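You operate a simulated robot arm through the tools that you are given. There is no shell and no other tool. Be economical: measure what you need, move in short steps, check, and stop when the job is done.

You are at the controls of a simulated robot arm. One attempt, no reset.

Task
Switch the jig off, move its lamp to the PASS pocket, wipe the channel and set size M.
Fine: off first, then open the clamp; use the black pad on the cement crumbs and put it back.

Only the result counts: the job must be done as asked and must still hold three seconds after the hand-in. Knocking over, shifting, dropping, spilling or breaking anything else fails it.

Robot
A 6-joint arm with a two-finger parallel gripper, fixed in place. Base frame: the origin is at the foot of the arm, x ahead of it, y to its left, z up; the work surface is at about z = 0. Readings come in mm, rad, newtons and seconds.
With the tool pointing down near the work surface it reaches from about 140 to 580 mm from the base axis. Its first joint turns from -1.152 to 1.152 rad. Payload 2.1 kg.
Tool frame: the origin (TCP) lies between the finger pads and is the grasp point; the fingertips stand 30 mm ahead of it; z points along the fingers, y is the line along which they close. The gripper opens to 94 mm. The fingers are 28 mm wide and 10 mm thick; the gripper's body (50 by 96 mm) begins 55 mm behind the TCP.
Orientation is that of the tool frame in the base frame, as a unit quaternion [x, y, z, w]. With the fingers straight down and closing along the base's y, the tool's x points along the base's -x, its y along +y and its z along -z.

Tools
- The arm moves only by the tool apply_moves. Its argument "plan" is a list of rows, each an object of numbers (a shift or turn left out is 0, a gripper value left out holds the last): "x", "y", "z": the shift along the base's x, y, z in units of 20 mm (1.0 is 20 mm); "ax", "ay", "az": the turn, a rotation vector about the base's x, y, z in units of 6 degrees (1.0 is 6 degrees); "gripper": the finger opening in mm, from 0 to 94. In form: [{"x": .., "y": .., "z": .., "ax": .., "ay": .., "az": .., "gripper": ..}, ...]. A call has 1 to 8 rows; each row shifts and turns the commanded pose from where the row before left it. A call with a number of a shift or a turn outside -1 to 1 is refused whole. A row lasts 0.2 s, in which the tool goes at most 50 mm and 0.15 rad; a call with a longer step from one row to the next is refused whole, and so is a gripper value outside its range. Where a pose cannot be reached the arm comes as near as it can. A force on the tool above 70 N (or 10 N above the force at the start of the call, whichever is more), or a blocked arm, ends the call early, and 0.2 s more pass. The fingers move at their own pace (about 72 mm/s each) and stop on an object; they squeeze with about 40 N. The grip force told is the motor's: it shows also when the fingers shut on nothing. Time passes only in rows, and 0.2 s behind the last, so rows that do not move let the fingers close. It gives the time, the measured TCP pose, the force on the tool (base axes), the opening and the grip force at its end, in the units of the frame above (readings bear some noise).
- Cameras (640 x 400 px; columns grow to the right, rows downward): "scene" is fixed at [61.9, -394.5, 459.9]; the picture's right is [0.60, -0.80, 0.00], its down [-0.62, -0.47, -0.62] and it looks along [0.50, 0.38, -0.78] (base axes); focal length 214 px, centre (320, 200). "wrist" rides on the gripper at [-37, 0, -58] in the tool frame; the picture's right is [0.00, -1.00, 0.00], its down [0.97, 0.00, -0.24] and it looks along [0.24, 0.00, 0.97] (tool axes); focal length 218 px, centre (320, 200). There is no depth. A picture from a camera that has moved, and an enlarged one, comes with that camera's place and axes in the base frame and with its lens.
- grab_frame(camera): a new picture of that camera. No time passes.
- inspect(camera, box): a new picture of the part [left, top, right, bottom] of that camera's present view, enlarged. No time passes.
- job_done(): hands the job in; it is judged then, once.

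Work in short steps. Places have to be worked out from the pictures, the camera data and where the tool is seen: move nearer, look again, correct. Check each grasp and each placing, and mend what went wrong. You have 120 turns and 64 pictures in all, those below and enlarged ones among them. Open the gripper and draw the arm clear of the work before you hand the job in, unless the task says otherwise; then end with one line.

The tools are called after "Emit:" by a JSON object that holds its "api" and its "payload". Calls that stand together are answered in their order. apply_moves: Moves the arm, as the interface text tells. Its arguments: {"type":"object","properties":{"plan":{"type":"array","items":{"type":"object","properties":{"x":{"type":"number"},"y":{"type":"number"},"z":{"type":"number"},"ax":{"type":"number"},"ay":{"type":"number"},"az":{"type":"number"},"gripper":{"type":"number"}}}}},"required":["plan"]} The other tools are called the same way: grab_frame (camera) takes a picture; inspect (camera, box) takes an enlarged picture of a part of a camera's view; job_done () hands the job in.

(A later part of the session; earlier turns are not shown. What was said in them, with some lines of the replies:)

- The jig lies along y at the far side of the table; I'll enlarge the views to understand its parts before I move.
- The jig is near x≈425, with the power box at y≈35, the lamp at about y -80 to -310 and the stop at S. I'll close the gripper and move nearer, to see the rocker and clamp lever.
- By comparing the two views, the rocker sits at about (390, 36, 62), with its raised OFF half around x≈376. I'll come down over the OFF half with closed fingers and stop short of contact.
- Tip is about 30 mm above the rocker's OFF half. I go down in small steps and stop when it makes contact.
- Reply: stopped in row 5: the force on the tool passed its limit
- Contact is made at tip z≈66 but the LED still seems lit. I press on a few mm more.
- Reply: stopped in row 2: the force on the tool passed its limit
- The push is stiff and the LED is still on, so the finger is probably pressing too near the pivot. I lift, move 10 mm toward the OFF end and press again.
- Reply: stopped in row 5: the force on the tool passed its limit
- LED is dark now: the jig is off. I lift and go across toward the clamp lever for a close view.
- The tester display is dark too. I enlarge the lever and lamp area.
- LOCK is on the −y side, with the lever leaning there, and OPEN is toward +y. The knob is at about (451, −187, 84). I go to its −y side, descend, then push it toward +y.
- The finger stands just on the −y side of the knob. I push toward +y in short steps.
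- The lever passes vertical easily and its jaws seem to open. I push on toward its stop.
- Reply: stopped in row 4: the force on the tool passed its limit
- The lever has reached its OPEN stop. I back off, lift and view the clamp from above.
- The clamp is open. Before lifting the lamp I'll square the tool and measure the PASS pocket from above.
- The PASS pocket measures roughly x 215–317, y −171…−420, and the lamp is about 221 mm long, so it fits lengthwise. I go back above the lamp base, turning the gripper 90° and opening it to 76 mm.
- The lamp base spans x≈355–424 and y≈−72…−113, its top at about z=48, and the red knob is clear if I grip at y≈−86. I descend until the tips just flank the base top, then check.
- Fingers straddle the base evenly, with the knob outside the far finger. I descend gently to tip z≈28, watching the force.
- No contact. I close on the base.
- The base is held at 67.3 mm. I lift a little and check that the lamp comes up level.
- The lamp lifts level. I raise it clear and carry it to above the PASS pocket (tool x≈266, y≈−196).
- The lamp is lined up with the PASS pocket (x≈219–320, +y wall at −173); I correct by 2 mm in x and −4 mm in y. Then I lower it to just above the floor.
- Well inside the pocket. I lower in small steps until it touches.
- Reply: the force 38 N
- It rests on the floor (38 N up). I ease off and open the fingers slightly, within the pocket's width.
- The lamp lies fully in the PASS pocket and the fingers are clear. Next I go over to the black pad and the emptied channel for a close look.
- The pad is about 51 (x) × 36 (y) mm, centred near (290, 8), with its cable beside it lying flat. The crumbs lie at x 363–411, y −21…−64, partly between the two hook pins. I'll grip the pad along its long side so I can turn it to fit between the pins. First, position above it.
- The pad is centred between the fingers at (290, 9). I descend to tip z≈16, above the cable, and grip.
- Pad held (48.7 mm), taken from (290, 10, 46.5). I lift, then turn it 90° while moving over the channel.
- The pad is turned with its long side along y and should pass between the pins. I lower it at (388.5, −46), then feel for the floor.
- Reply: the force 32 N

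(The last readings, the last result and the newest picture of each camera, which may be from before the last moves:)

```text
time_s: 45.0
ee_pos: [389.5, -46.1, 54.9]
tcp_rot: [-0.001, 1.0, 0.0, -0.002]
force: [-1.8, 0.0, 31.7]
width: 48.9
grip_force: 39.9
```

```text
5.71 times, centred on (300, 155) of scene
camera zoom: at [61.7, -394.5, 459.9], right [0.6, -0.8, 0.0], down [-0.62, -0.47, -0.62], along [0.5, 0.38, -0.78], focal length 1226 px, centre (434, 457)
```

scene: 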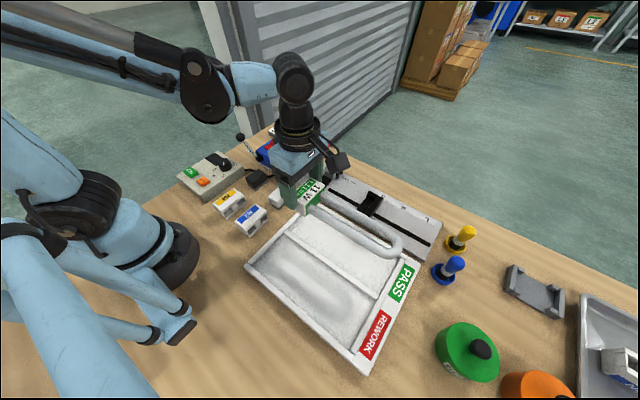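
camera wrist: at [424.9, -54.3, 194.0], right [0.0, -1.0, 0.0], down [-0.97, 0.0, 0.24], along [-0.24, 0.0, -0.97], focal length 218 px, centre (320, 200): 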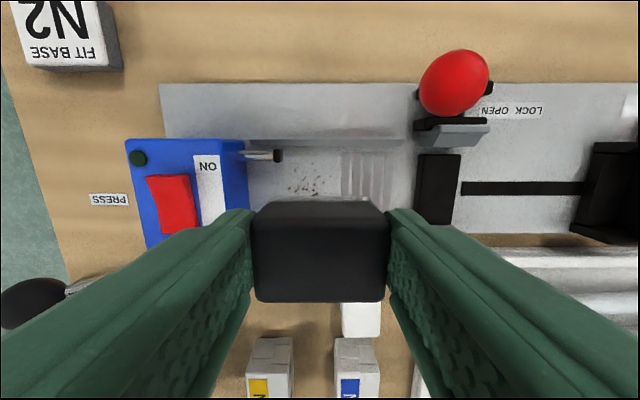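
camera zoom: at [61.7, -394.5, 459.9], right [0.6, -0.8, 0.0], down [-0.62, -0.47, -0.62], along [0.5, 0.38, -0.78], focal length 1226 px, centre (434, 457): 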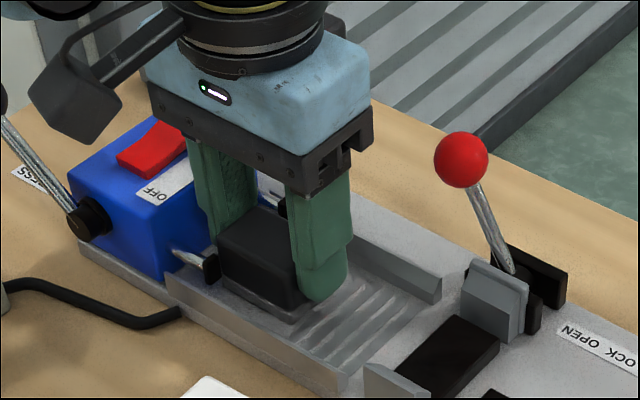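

The pad is on the floor at 32 N, between the pins. I ease slightly and make short strokes in x and y.

Emit:
{"api": "apply_moves", "payload": {"plan": [{"z": 0.05}, {"x": -0.2}, {"x": 0.2}, {"x": 0.2}, {"x": -0.2}, {"y": 0.2}, {"x": -0.2}, {"x": 0.4}]}}

Emit:
{"api": "apply_moves", "payload": {"plan": [{"x": -0.2}, {"y": -0.5}, {"y": -0.4}, {"x": -0.4}, {"x": 0.4}, {"x": 0.4}, {"x": -0.4}]}}

Emit:
{"api": "inspect", "payload": {"camera": "scene", "box": [250, 120, 350, 190]}}

```text
time_s: 46.8
ee_pos: [393.4, -40.0, 57.1]
tcp_rot: [-0.001, 1.0, 0.0, -0.003]
force: [-0.4, -0.3, -0.4]
width: 48.7
grip_force: 40.7
```

```text
time_s: 48.4
ee_pos: [389.9, -59.3, 54.9]
tcp_rot: [-0.001, 1.0, -0.001, -0.001]
force: [4.2, 0.9, 12.1]
width: 49.1
grip_force: 40.1
```

```text
5.71 times, centred on (300, 155) of scene
camera zoom: at [61.8, -394.5, 459.9], right [0.6, -0.8, 0.0], down [-0.62, -0.47, -0.62], along [0.5, 0.38, -0.78], focal length 1226 px, centre (434, 457)
```

zoom: 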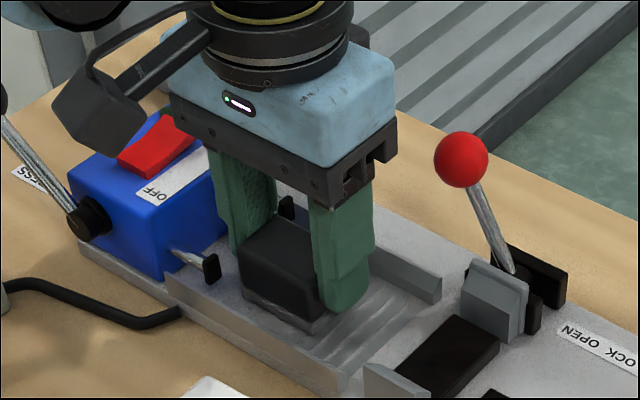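

At y≈−40 the pad lost contact, so the ridges near y≈−70 were holding it up. I lift a bit, go back to y≈−40 and feel for the true floor, then stroke again.

Emit:
{"api": "apply_moves", "payload": {"plan": [{"z": 0.2}, {"y": 0.5}, {"y": 0.45}, {"z": -0.25}, {"z": -0.1}, {"z": -0.1}, {"z": -0.1}, {}]}}

```text
time_s: 49.8
ee_pos: [388.8, -40.1, 52.5]
tcp_rot: [-0.002, 1.0, 0.0, -0.002]
force: [0.1, 0.2, 24.1]
width: 48.9
grip_force: 40.0
stopped in row 6: the force on the tool passed its limit (the readings are from after the stop); the commanded pose is now the measured one
```

Floor contact is at TCP z≈52.5 here. I stroke in x and y at this height.

Emit:
{"api": "apply_moves", "payload": {"plan": [{"x": -0.2}, {"x": 0.2}, {"x": 0.2}, {"x": -0.2}, {"y": -0.15}, {"x": -0.2}, {"x": 0.4}, {"x": -0.2}]}}

Emit:
{"api": "apply_moves", "payload": {"plan": [{"y": 0.15}, {"z": 1}, {"z": 1}, {"z": 1}, {"z": 1}, {}]}}

Emit:
{"api": "inspect", "payload": {"camera": "scene", "box": [250, 120, 350, 190]}}

```text
time_s: 51.0
ee_pos: [389.6, -40.9, 51.8]
tcp_rot: [-0.001, 1.0, 0.002, -0.001]
force: [-0.6, 0.4, 22.2]
width: 48.6
grip_force: 39.3
stopped in row 5: the force on the tool passed its limit (the readings are from after the stop); the commanded pose is now the measured one
```

```text
time_s: 52.4
ee_pos: [390.3, -39.1, 131.8]
tcp_rot: [-0.001, 1.0, 0.002, -0.002]
force: [0.2, 0.0, -0.6]
width: 48.5
grip_force: 39.6
```

```text
5.71 times, centred on (300, 155) of scene
camera zoom: at [61.9, -394.5, 459.9], right [0.6, -0.8, 0.0], down [-0.62, -0.47, -0.62], along [0.5, 0.38, -0.78], focal length 1226 px, centre (434, 457)
```

zoom: 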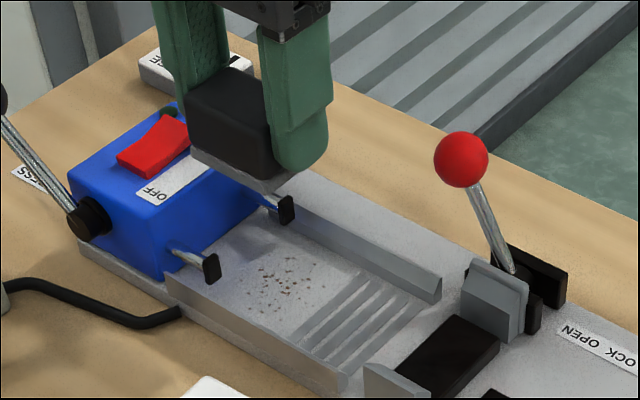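

Crumbs are still visible. I zoom in to judge whether any have gone.

Emit:
{"api": "inspect", "payload": {"camera": "scene", "box": [275, 150, 325, 185]}}

```text
11.43 times, centred on (300, 168) of scene
camera zoom: at [61.9, -394.5, 459.9], right [0.6, -0.8, 0.0], down [-0.62, -0.47, -0.62], along [0.5, 0.38, -0.78], focal length 2451 px, centre (549, 571)
```

zoom: 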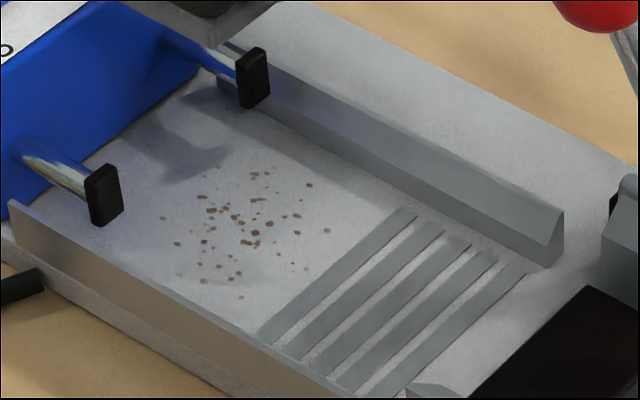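

The crumbs look a bit fainter: only four short strokes had real floor contact, and the ridges stop y-strokes. I go down again at y≈−39.5 and make many x-strokes there.

Emit:
{"api": "apply_moves", "payload": {"plan": [{"x": -0.05, "z": -1}, {"z": -1}, {"z": -1}, {"z": -0.6}, {"z": -0.2}, {"z": -0.1}, {"z": -0.05}, {}]}}

```text
time_s: 54.2
ee_pos: [388.8, -37.6, 53.2]
tcp_rot: [-0.001, 1.0, 0.001, -0.002]
force: [-2.4, -1.1, 9.9]
width: 48.7
grip_force: 40.3
```

Emit:
{"api": "apply_moves", "payload": {"plan": [{"x": -0.2, "z": -0.03}, {"x": 0.4}, {"x": -0.4}, {"x": 0.4}, {"x": -0.4}, {"x": 0.4}, {"x": -0.4}, {"x": 0.2}]}}

Emit:
{"api": "apply_moves", "payload": {"plan": [{"x": -0.2, "y": -0.1}, {"x": 0.4}, {"x": -0.4}, {"x": 0.4}, {"x": -0.4}, {"x": 0.4}, {"x": -0.4}, {"x": 0.2}]}}

```text
time_s: 56.0
ee_pos: [388.5, -38.3, 52.7]
tcp_rot: [-0.001, 1.0, 0.002, -0.002]
force: [-4.8, 2.4, 31.8]
width: 48.9
grip_force: 39.9
```

```text
time_s: 57.8
ee_pos: [389.4, -41.6, 52.6]
tcp_rot: [0.0, 1.0, 0.0, -0.003]
force: [-9.3, -5.0, 62.9]
width: 48.7
grip_force: 40.0
```

Contact was firm throughout. I lift clear and check the channel.

Emit:
{"api": "apply_moves", "payload": {"plan": [{"z": 0.3}, {"z": 1}, {"z": 1}, {"z": 1}, {"z": 1}, {}]}}

Emit:
{"api": "inspect", "payload": {"camera": "scene", "box": [275, 150, 325, 185]}}

```text
time_s: 59.2
ee_pos: [389.3, -40.5, 138.9]
tcp_rot: [0.0, 1.0, 0.002, -0.001]
force: [-0.8, -0.7, -1.0]
width: 48.7
grip_force: 39.6
```

```text
11.43 times, centred on (300, 168) of scene
camera zoom: at [61.9, -394.5, 459.9], right [0.6, -0.8, 0.0], down [-0.62, -0.47, -0.62], along [0.5, 0.38, -0.78], focal length 2451 px, centre (549, 571)
```

zoom: 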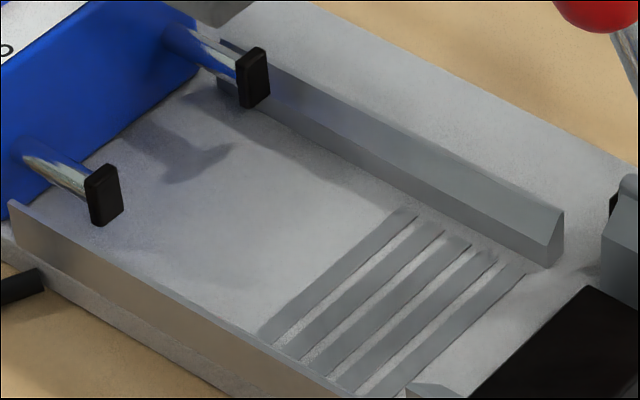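

The channel is clean. I turn the pad back and return it to where it stood (290, 10).

Emit:
{"api": "apply_moves", "payload": {"plan": [{"x": -0.33, "y": 0.168, "az": 1}, {"x": -0.33, "y": 0.168, "az": 1}, {"x": -0.33, "y": 0.168, "az": 1}, {"x": -0.33, "y": 0.168, "az": 1}, {"x": -0.33, "y": 0.168, "az": 1}, {"x": -0.33, "y": 0.168, "az": 1}, {"x": -0.33, "y": 0.168, "az": 1}, {"x": -0.33, "y": 0.168, "az": 1}]}}

Emit:
{"api": "apply_moves", "payload": {"plan": [{"x": -0.33, "y": 0.168, "az": 1}, {"x": -0.33, "y": 0.168, "az": 1}, {"x": -0.33, "y": 0.168, "az": 1}, {"x": -0.33, "y": 0.168, "az": 1}, {"x": -0.33, "y": 0.168, "az": 1}, {"x": -0.33, "y": 0.168, "az": 1}, {"x": -0.33, "y": 0.168, "az": 1}, {}]}}

```text
time_s: 61.0
ee_pos: [336.3, -12.6, 137.6]
tcp_rot: [-0.409, 0.913, 0.001, -0.002]
force: [0.7, 0.2, -0.7]
width: 48.9
grip_force: 39.9
```

```text
time_s: 62.8
ee_pos: [289.9, 11.2, 139.1]
tcp_rot: [0.709, -0.706, -0.001, 0.003]
force: [0.4, 0.4, 0.1]
width: 48.6
grip_force: 39.4
```

Now above its spot; I lower gently to the table.

Emit:
{"api": "apply_moves", "payload": {"plan": [{"z": -1, "y": -0.05}, {"z": -1}, {"z": -1}, {"z": -1}, {"z": -0.3}, {"z": -0.15}, {}]}}

```text
time_s: 64.4
ee_pos: [289.4, 9.4, 49.9]
tcp_rot: [0.707, -0.707, -0.001, 0.002]
force: [0.1, -0.1, -0.7]
width: 48.8
grip_force: 39.9
```

Emit:
{"api": "apply_moves", "payload": {"plan": [{"z": -0.1, "x": 0.03}, {"z": -0.05}, {"z": -0.05}, {}]}}

```text
time_s: 65.4
ee_pos: [291.5, 10.7, 45.2]
tcp_rot: [0.708, -0.707, -0.001, 0.002]
force: [-0.4, 0.1, -1.2]
width: 48.7
grip_force: 40.0
```

No contact yet; I go on in 1 mm steps.

Emit:
{"api": "apply_moves", "payload": {"plan": [{"z": -0.05}, {"z": -0.05}, {}]}}

Emit:
{"api": "inspect", "payload": {"camera": "scene", "box": [225, 150, 305, 210]}}

```text
time_s: 66.2
ee_pos: [291.1, 9.4, 44.0]
tcp_rot: [0.708, -0.706, 0.0, 0.003]
force: [-0.1, -0.4, -0.6]
width: 48.8
grip_force: 40.1
```

```text
6.67 times, centred on (265, 180) of scene
camera zoom: at [61.9, -394.5, 459.9], right [0.6, -0.8, 0.0], down [-0.62, -0.47, -0.62], along [0.5, 0.38, -0.78], focal length 1430 px, centre (687, 333)
```

zoom: 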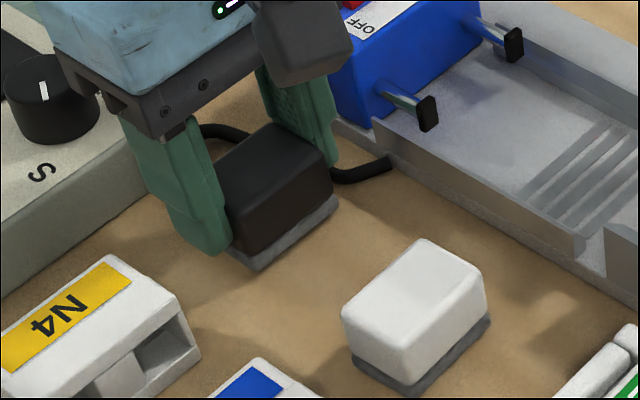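

Very near the table. A few more 1 mm steps till it touches.

Emit:
{"api": "apply_moves", "payload": {"plan": [{"z": -0.05}, {"z": -0.05}, {}]}}

```text
time_s: 67.0
ee_pos: [291.7, 9.3, 40.8]
tcp_rot: [0.707, -0.707, 0.0, 0.002]
force: [0.5, -0.7, -1.4]
width: 48.7
grip_force: 39.7
```

Still free: the pad slid up a few mm in the grip while wiping. I keep stepping down carefully.

Emit:
{"api": "apply_moves", "payload": {"plan": [{"z": -0.05}, {}]}}

Emit:
{"api": "inspect", "payload": {"camera": "scene", "box": [240, 160, 280, 195]}}

```text
time_s: 67.6
ee_pos: [290.0, 10.6, 41.5]
tcp_rot: [0.708, -0.706, 0.0, 0.002]
force: [-0.9, -1.1, 26.6]
width: 48.8
grip_force: 40.3
```

```text
11.43 times, centred on (260, 178) of scene
camera zoom: at [61.8, -394.5, 459.9], right [0.6, -0.8, 0.0], down [-0.62, -0.47, -0.62], along [0.5, 0.38, -0.78], focal length 2451 px, centre (1006, 457)
```

zoom: 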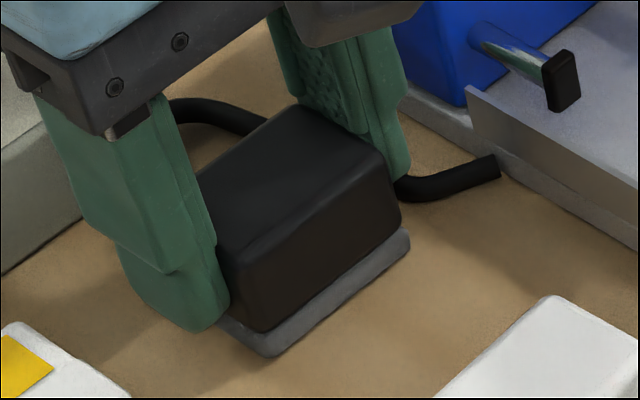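

It now stands on the table (27 N). I ease off, open and lift.

Emit:
{"api": "apply_moves", "payload": {"plan": [{"z": 0.05}, {"gripper": 62}, {}, {"z": 0.5}, {"z": 1}, {"z": 1}, {"z": 1}, {"z": 1}]}}

Emit:
{"api": "grab_frame", "payload": {"camera": "wrist"}}

```text
time_s: 69.4
ee_pos: [289.8, 9.1, 131.6]
tcp_rot: [0.708, -0.706, 0.0, 0.003]
force: [0.3, 0.4, 0.7]
width: 61.8
grip_force: 0.0
```

```text
15 pictures are left
camera wrist: at [288.9, 46.8, 189.5], right [1.0, 0.0, 0.0], down [0.0, -0.97, 0.24], along [0.0, -0.24, -0.97], focal length 218 px, centre (320, 200)
```

wrist: 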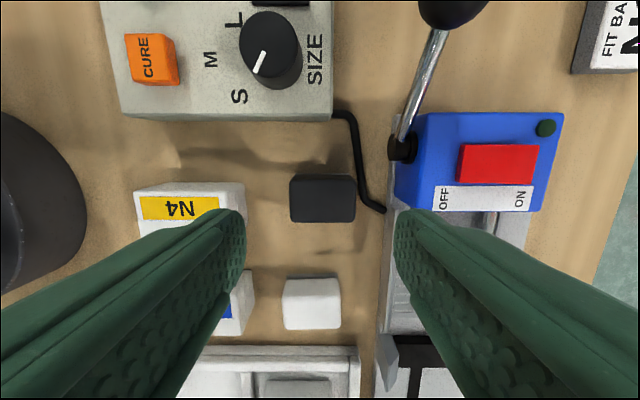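

The pad is back in its place. The console's SIZE dial also points to S, so I'll set both the dial and the slide stop to M. First a close look at the dial.

Emit:
{"api": "inspect", "payload": {"camera": "wrist", "box": [190, 0, 350, 110]}}

Emit:
{"api": "inspect", "payload": {"camera": "scene", "box": [180, 140, 260, 200]}}

```text
3.64 times, centred on (270, 55) of wrist
camera zoom: at [288.9, 46.8, 189.5], right [1.0, 0.0, 0.0], down [0.0, -0.97, 0.24], along [0.0, -0.24, -0.97], focal length 794 px, centre (502, 727)
```

zoom: 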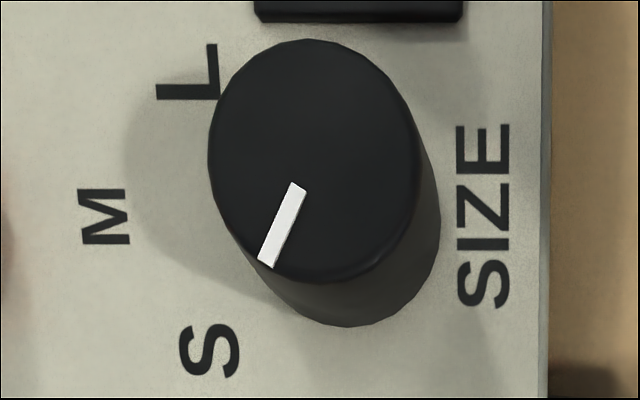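

```text
6.67 times, centred on (220, 170) of scene
camera zoom: at [61.8, -394.5, 459.9], right [0.6, -0.8, 0.0], down [-0.62, -0.47, -0.62], along [0.5, 0.38, -0.78], focal length 1430 px, centre (987, 400)
```

zoom: 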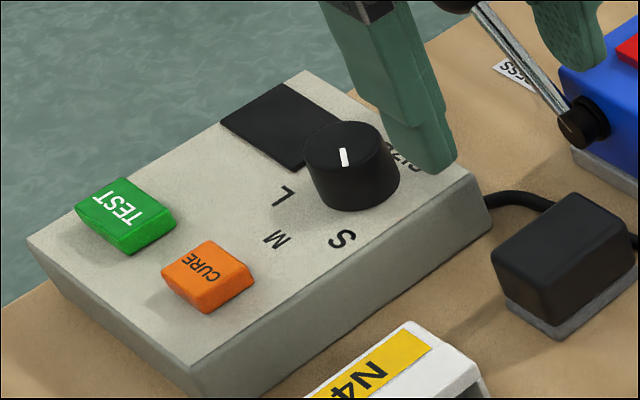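

The dial axis is at about (263.5, 95.4), top z≈67, diameter about 29 mm. The pointer is 60° off M toward S, and M lies straight at −x, so I need −60° about z. I move over it.

Emit:
{"api": "apply_moves", "payload": {"plan": [{"z": 0.7, "x": -0.65, "gripper": 50}, {"x": -0.66, "y": 0.5}, {"y": 1}, {"y": 1}, {"y": 0.9}, {"y": 0.9}, {"z": -0.7}, {"z": -0.7}]}}

Emit:
{"api": "grab_frame", "payload": {"camera": "wrist"}}

```text
time_s: 71.2
ee_pos: [264.2, 95.7, 118.2]
tcp_rot: [0.708, -0.706, -0.001, 0.002]
force: [-1.8, -0.2, 0.9]
width: 50.2
grip_force: 0.1
```

```text
12 pictures are left
camera wrist: at [263.4, 133.3, 174.4], right [1.0, 0.0, 0.0], down [0.0, -0.97, 0.24], along [0.0, -0.24, -0.97], focal length 218 px, centre (320, 200)
```

wrist: 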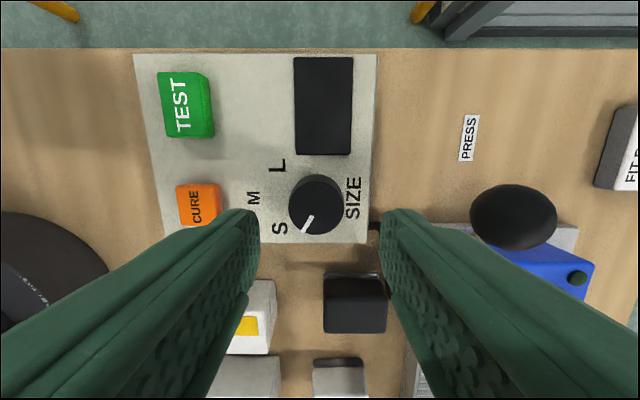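

With this second view the dial axis is better placed: (261, 101), top z≈53. I correct and descend around the knob.

Emit:
{"api": "apply_moves", "payload": {"plan": [{"x": -0.16, "y": 0.26}, {"z": -0.8}, {"z": -0.8}, {"z": -0.5}, {"z": -0.3}, {}]}}

Emit:
{"api": "grab_frame", "payload": {"camera": "wrist"}}

```text
time_s: 72.6
ee_pos: [260.9, 101.7, 69.7]
tcp_rot: [0.708, -0.706, 0.0, 0.003]
force: [-0.2, -0.5, 0.8]
width: 49.8
grip_force: 0.0
```

```text
11 pictures are left
camera wrist: at [260.0, 138.7, 126.9], right [1.0, 0.0, 0.0], down [0.0, -0.97, 0.24], along [0.0, -0.24, -0.97], focal length 218 px, centre (320, 200)
```

wrist: 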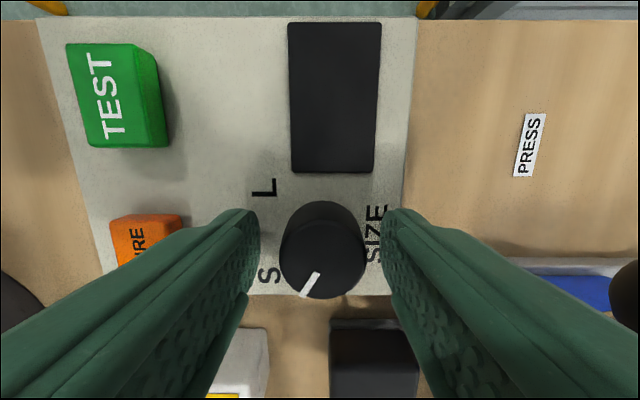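

The knob sits between the fingers, about 2 mm toward −y of the tool axis. I correct that and close on it.

Emit:
{"api": "apply_moves", "payload": {"plan": [{"x": 0.04, "y": -0.1}, {"gripper": 24}, {}, {}]}}

```text
time_s: 73.6
ee_pos: [263.4, 99.2, 69.2]
tcp_rot: [0.708, -0.706, 0.0, 0.002]
force: [9.8, 1.8, -9.2]
width: 32.8
grip_force: 45.4
```

Gripped at 32.8 mm. Now I turn it clockwise.

Emit:
{"api": "apply_moves", "payload": {"plan": [{"az": -0.7}, {"az": -0.7}, {"az": -0.7}, {"az": -0.7}, {"az": -0.7}, {"az": -0.7}, {"az": -0.7}, {"az": -0.7}]}}

Emit:
{"api": "apply_moves", "payload": {"plan": [{"az": -0.8}, {"az": -0.8}, {"az": -0.8}, {"az": -0.8}, {"az": -0.7}, {"az": -0.5}, {}]}}

```text
time_s: 75.4
ee_pos: [262.7, 98.2, 70.2]
tcp_rot: [-0.472, 0.881, 0.002, -0.002]
force: [6.5, 2.5, 11.9]
width: 32.5
grip_force: 45.1
```

```text
time_s: 77.0
ee_pos: [263.2, 98.0, 68.8]
tcp_rot: [-0.259, 0.966, 0.0, -0.001]
force: [20.7, -6.5, 17.8]
width: 32.7
grip_force: 44.8
```

Turned by 60° in total. I release, rise and check the pointer.

Emit:
{"api": "apply_moves", "payload": {"plan": [{"gripper": 50}, {}, {"z": 0.8}, {"z": 0.8}, {"z": 0.8}, {}]}}

Emit:
{"api": "grab_frame", "payload": {"camera": "wrist"}}

```text
time_s: 78.4
ee_pos: [263.1, 100.6, 117.6]
tcp_rot: [-0.259, 0.966, 0.002, -0.002]
force: [-0.1, -0.5, 0.4]
width: 49.8
grip_force: 0.0
```

```text
10 pictures are left
camera wrist: at [294.1, 118.8, 174.5], right [0.5, -0.86, 0.0], down [-0.84, -0.49, 0.24], along [-0.21, -0.12, -0.97], focal length 218 px, centre (320, 200)
```

wrist: 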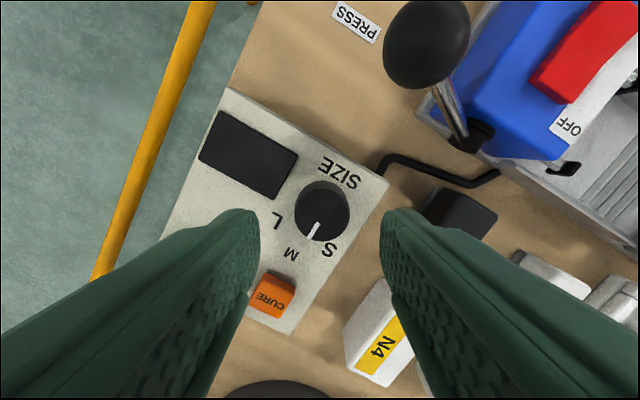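

The pointer now aims close to M, perhaps a few degrees short. I zoom in once to measure.

Emit:
{"api": "inspect", "payload": {"camera": "wrist", "box": [260, 150, 380, 270]}}

```text
3.33 times, centred on (320, 210) of wrist
camera zoom: at [294.1, 118.8, 174.5], right [0.5, -0.86, 0.0], down [-0.84, -0.49, 0.24], along [-0.21, -0.12, -0.97], focal length 728 px, centre (320, 167)
```

zoom: 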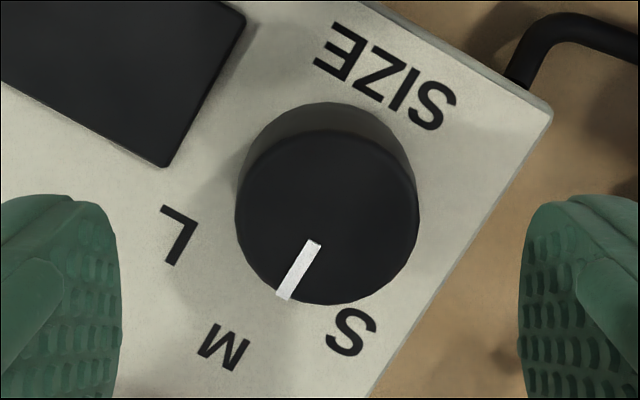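

The pointer is within about 2° of M. Next is the slide stop: I rise, turn the gripper back to 0° and travel over to it.

Emit:
{"api": "apply_moves", "payload": {"plan": [{"z": 1, "az": -1}, {"z": 1, "az": -1}, {"z": 1, "az": -1}, {"z": 1, "az": -1}, {"y": -1, "x": 0.3, "az": -1}, {"y": -1, "x": 0.3}, {"y": -1, "x": 0.3}, {"y": -1, "x": 0.3}]}}

Emit:
{"api": "apply_moves", "payload": {"plan": [{"y": -1, "x": 0.3}, {"y": -1, "x": 0.3}, {"y": -1, "x": 0.3}, {"y": -1, "x": 0.3}, {"y": -1, "x": 0.3}, {"y": -1, "x": 0.3}, {"y": -1, "x": 0.3}, {"y": -1, "x": 0.3}]}}

Emit:
{"api": "apply_moves", "payload": {"plan": [{"y": -1, "x": 0.3}, {"y": -1, "x": 0.3}, {"y": -1, "x": 0.3}, {"y": -1, "x": 0.3}, {"y": -1, "x": 0.3}, {"y": -1, "x": 0.3}, {"y": -1, "x": 0.3}, {"y": -0.5}]}}

Emit:
{"api": "grab_frame", "payload": {"camera": "wrist"}}

```text
time_s: 80.2
ee_pos: [284.4, 17.8, 195.6]
tcp_rot: [-0.001, 1.0, 0.001, -0.001]
force: [-0.4, -1.0, 0.0]
width: 50.0
grip_force: 0.0
```

```text
time_s: 82.0
ee_pos: [333.1, -141.3, 197.5]
tcp_rot: [0.0, 1.0, 0.002, -0.002]
force: [-0.2, -1.2, 0.9]
width: 50.1
grip_force: 0.1
```

```text
time_s: 83.8
ee_pos: [376.7, -292.3, 197.9]
tcp_rot: [-0.001, 1.0, 0.002, -0.002]
force: [-0.2, -0.8, 1.1]
width: 50.1
grip_force: 0.1
```

```text
8 pictures are left
camera wrist: at [412.3, -291.7, 255.0], right [0.0, -1.0, 0.0], down [-0.97, 0.0, 0.24], along [-0.24, 0.0, -0.97], focal length 218 px, centre (320, 200)
```

wrist: 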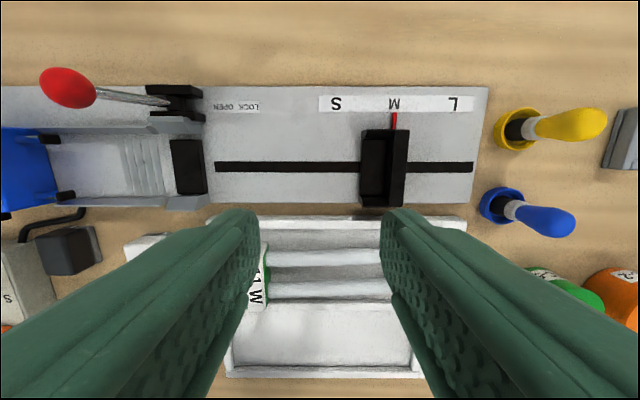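

The slide stop has followed the dial: it now stands at M. I zoom in to check the alignment.

Emit:
{"api": "inspect", "payload": {"camera": "wrist", "box": [310, 80, 490, 215]}}

Emit:
{"api": "grab_frame", "payload": {"camera": "scene"}}

```text
2.96 times, centred on (400, 148) of wrist
camera zoom: at [412.3, -291.7, 255.0], right [0.0, -1.0, 0.0], down [-0.97, 0.0, 0.24], along [-0.24, 0.0, -0.97], focal length 647 px, centre (83, 356)
```

zoom: 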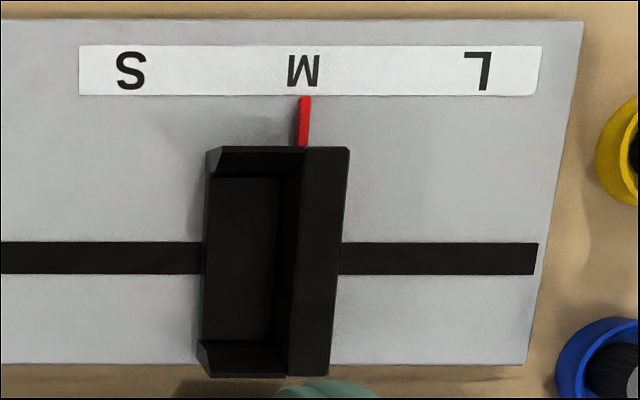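

```text
6 pictures are left
```

scene: 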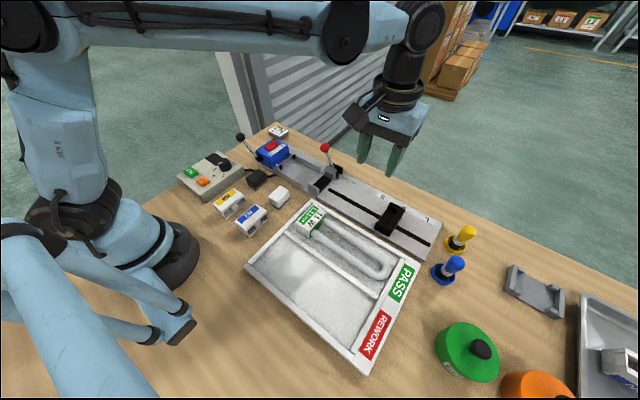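

Stop at M, dial at M, LED dark, lamp in PASS, channel clean and pad back. I open the gripper wide, raise the arm clear and wait a moment.

Emit:
{"api": "apply_moves", "payload": {"plan": [{"z": 1, "gripper": 90}, {"z": 1}, {"z": 1}, {"z": 1}, {}]}}

Emit:
{"api": "inspect", "payload": {"camera": "scene", "box": [170, 110, 450, 290]}}

```text
time_s: 85.0
ee_pos: [376.1, -291.0, 278.0]
tcp_rot: [-0.001, 1.0, 0.002, -0.002]
force: [-1.6, -0.3, 0.5]
width: 90.1
grip_force: 0.1
```

```text
2.22 times, centred on (310, 200) of scene
camera zoom: at [61.9, -394.5, 459.9], right [0.6, -0.8, 0.0], down [-0.62, -0.47, -0.62], along [0.5, 0.38, -0.78], focal length 477 px, centre (342, 200)
```

zoom: 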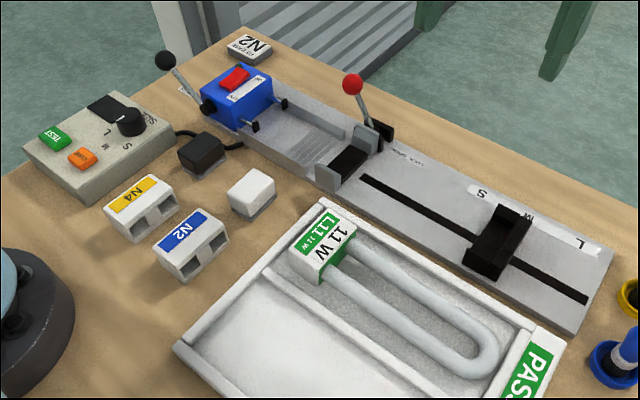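

Everything is in the asked state and the arm is clear, so I hand the job in.

Emit:
{"api": "job_done", "payload": {}}

```text
The job is handed in.
```

The jig was switched off before I opened the clamp, its lamp is in the PASS pocket, the channel is wiped clean with the black pad (back in its place), and both the size dial and the slide stop are at M.
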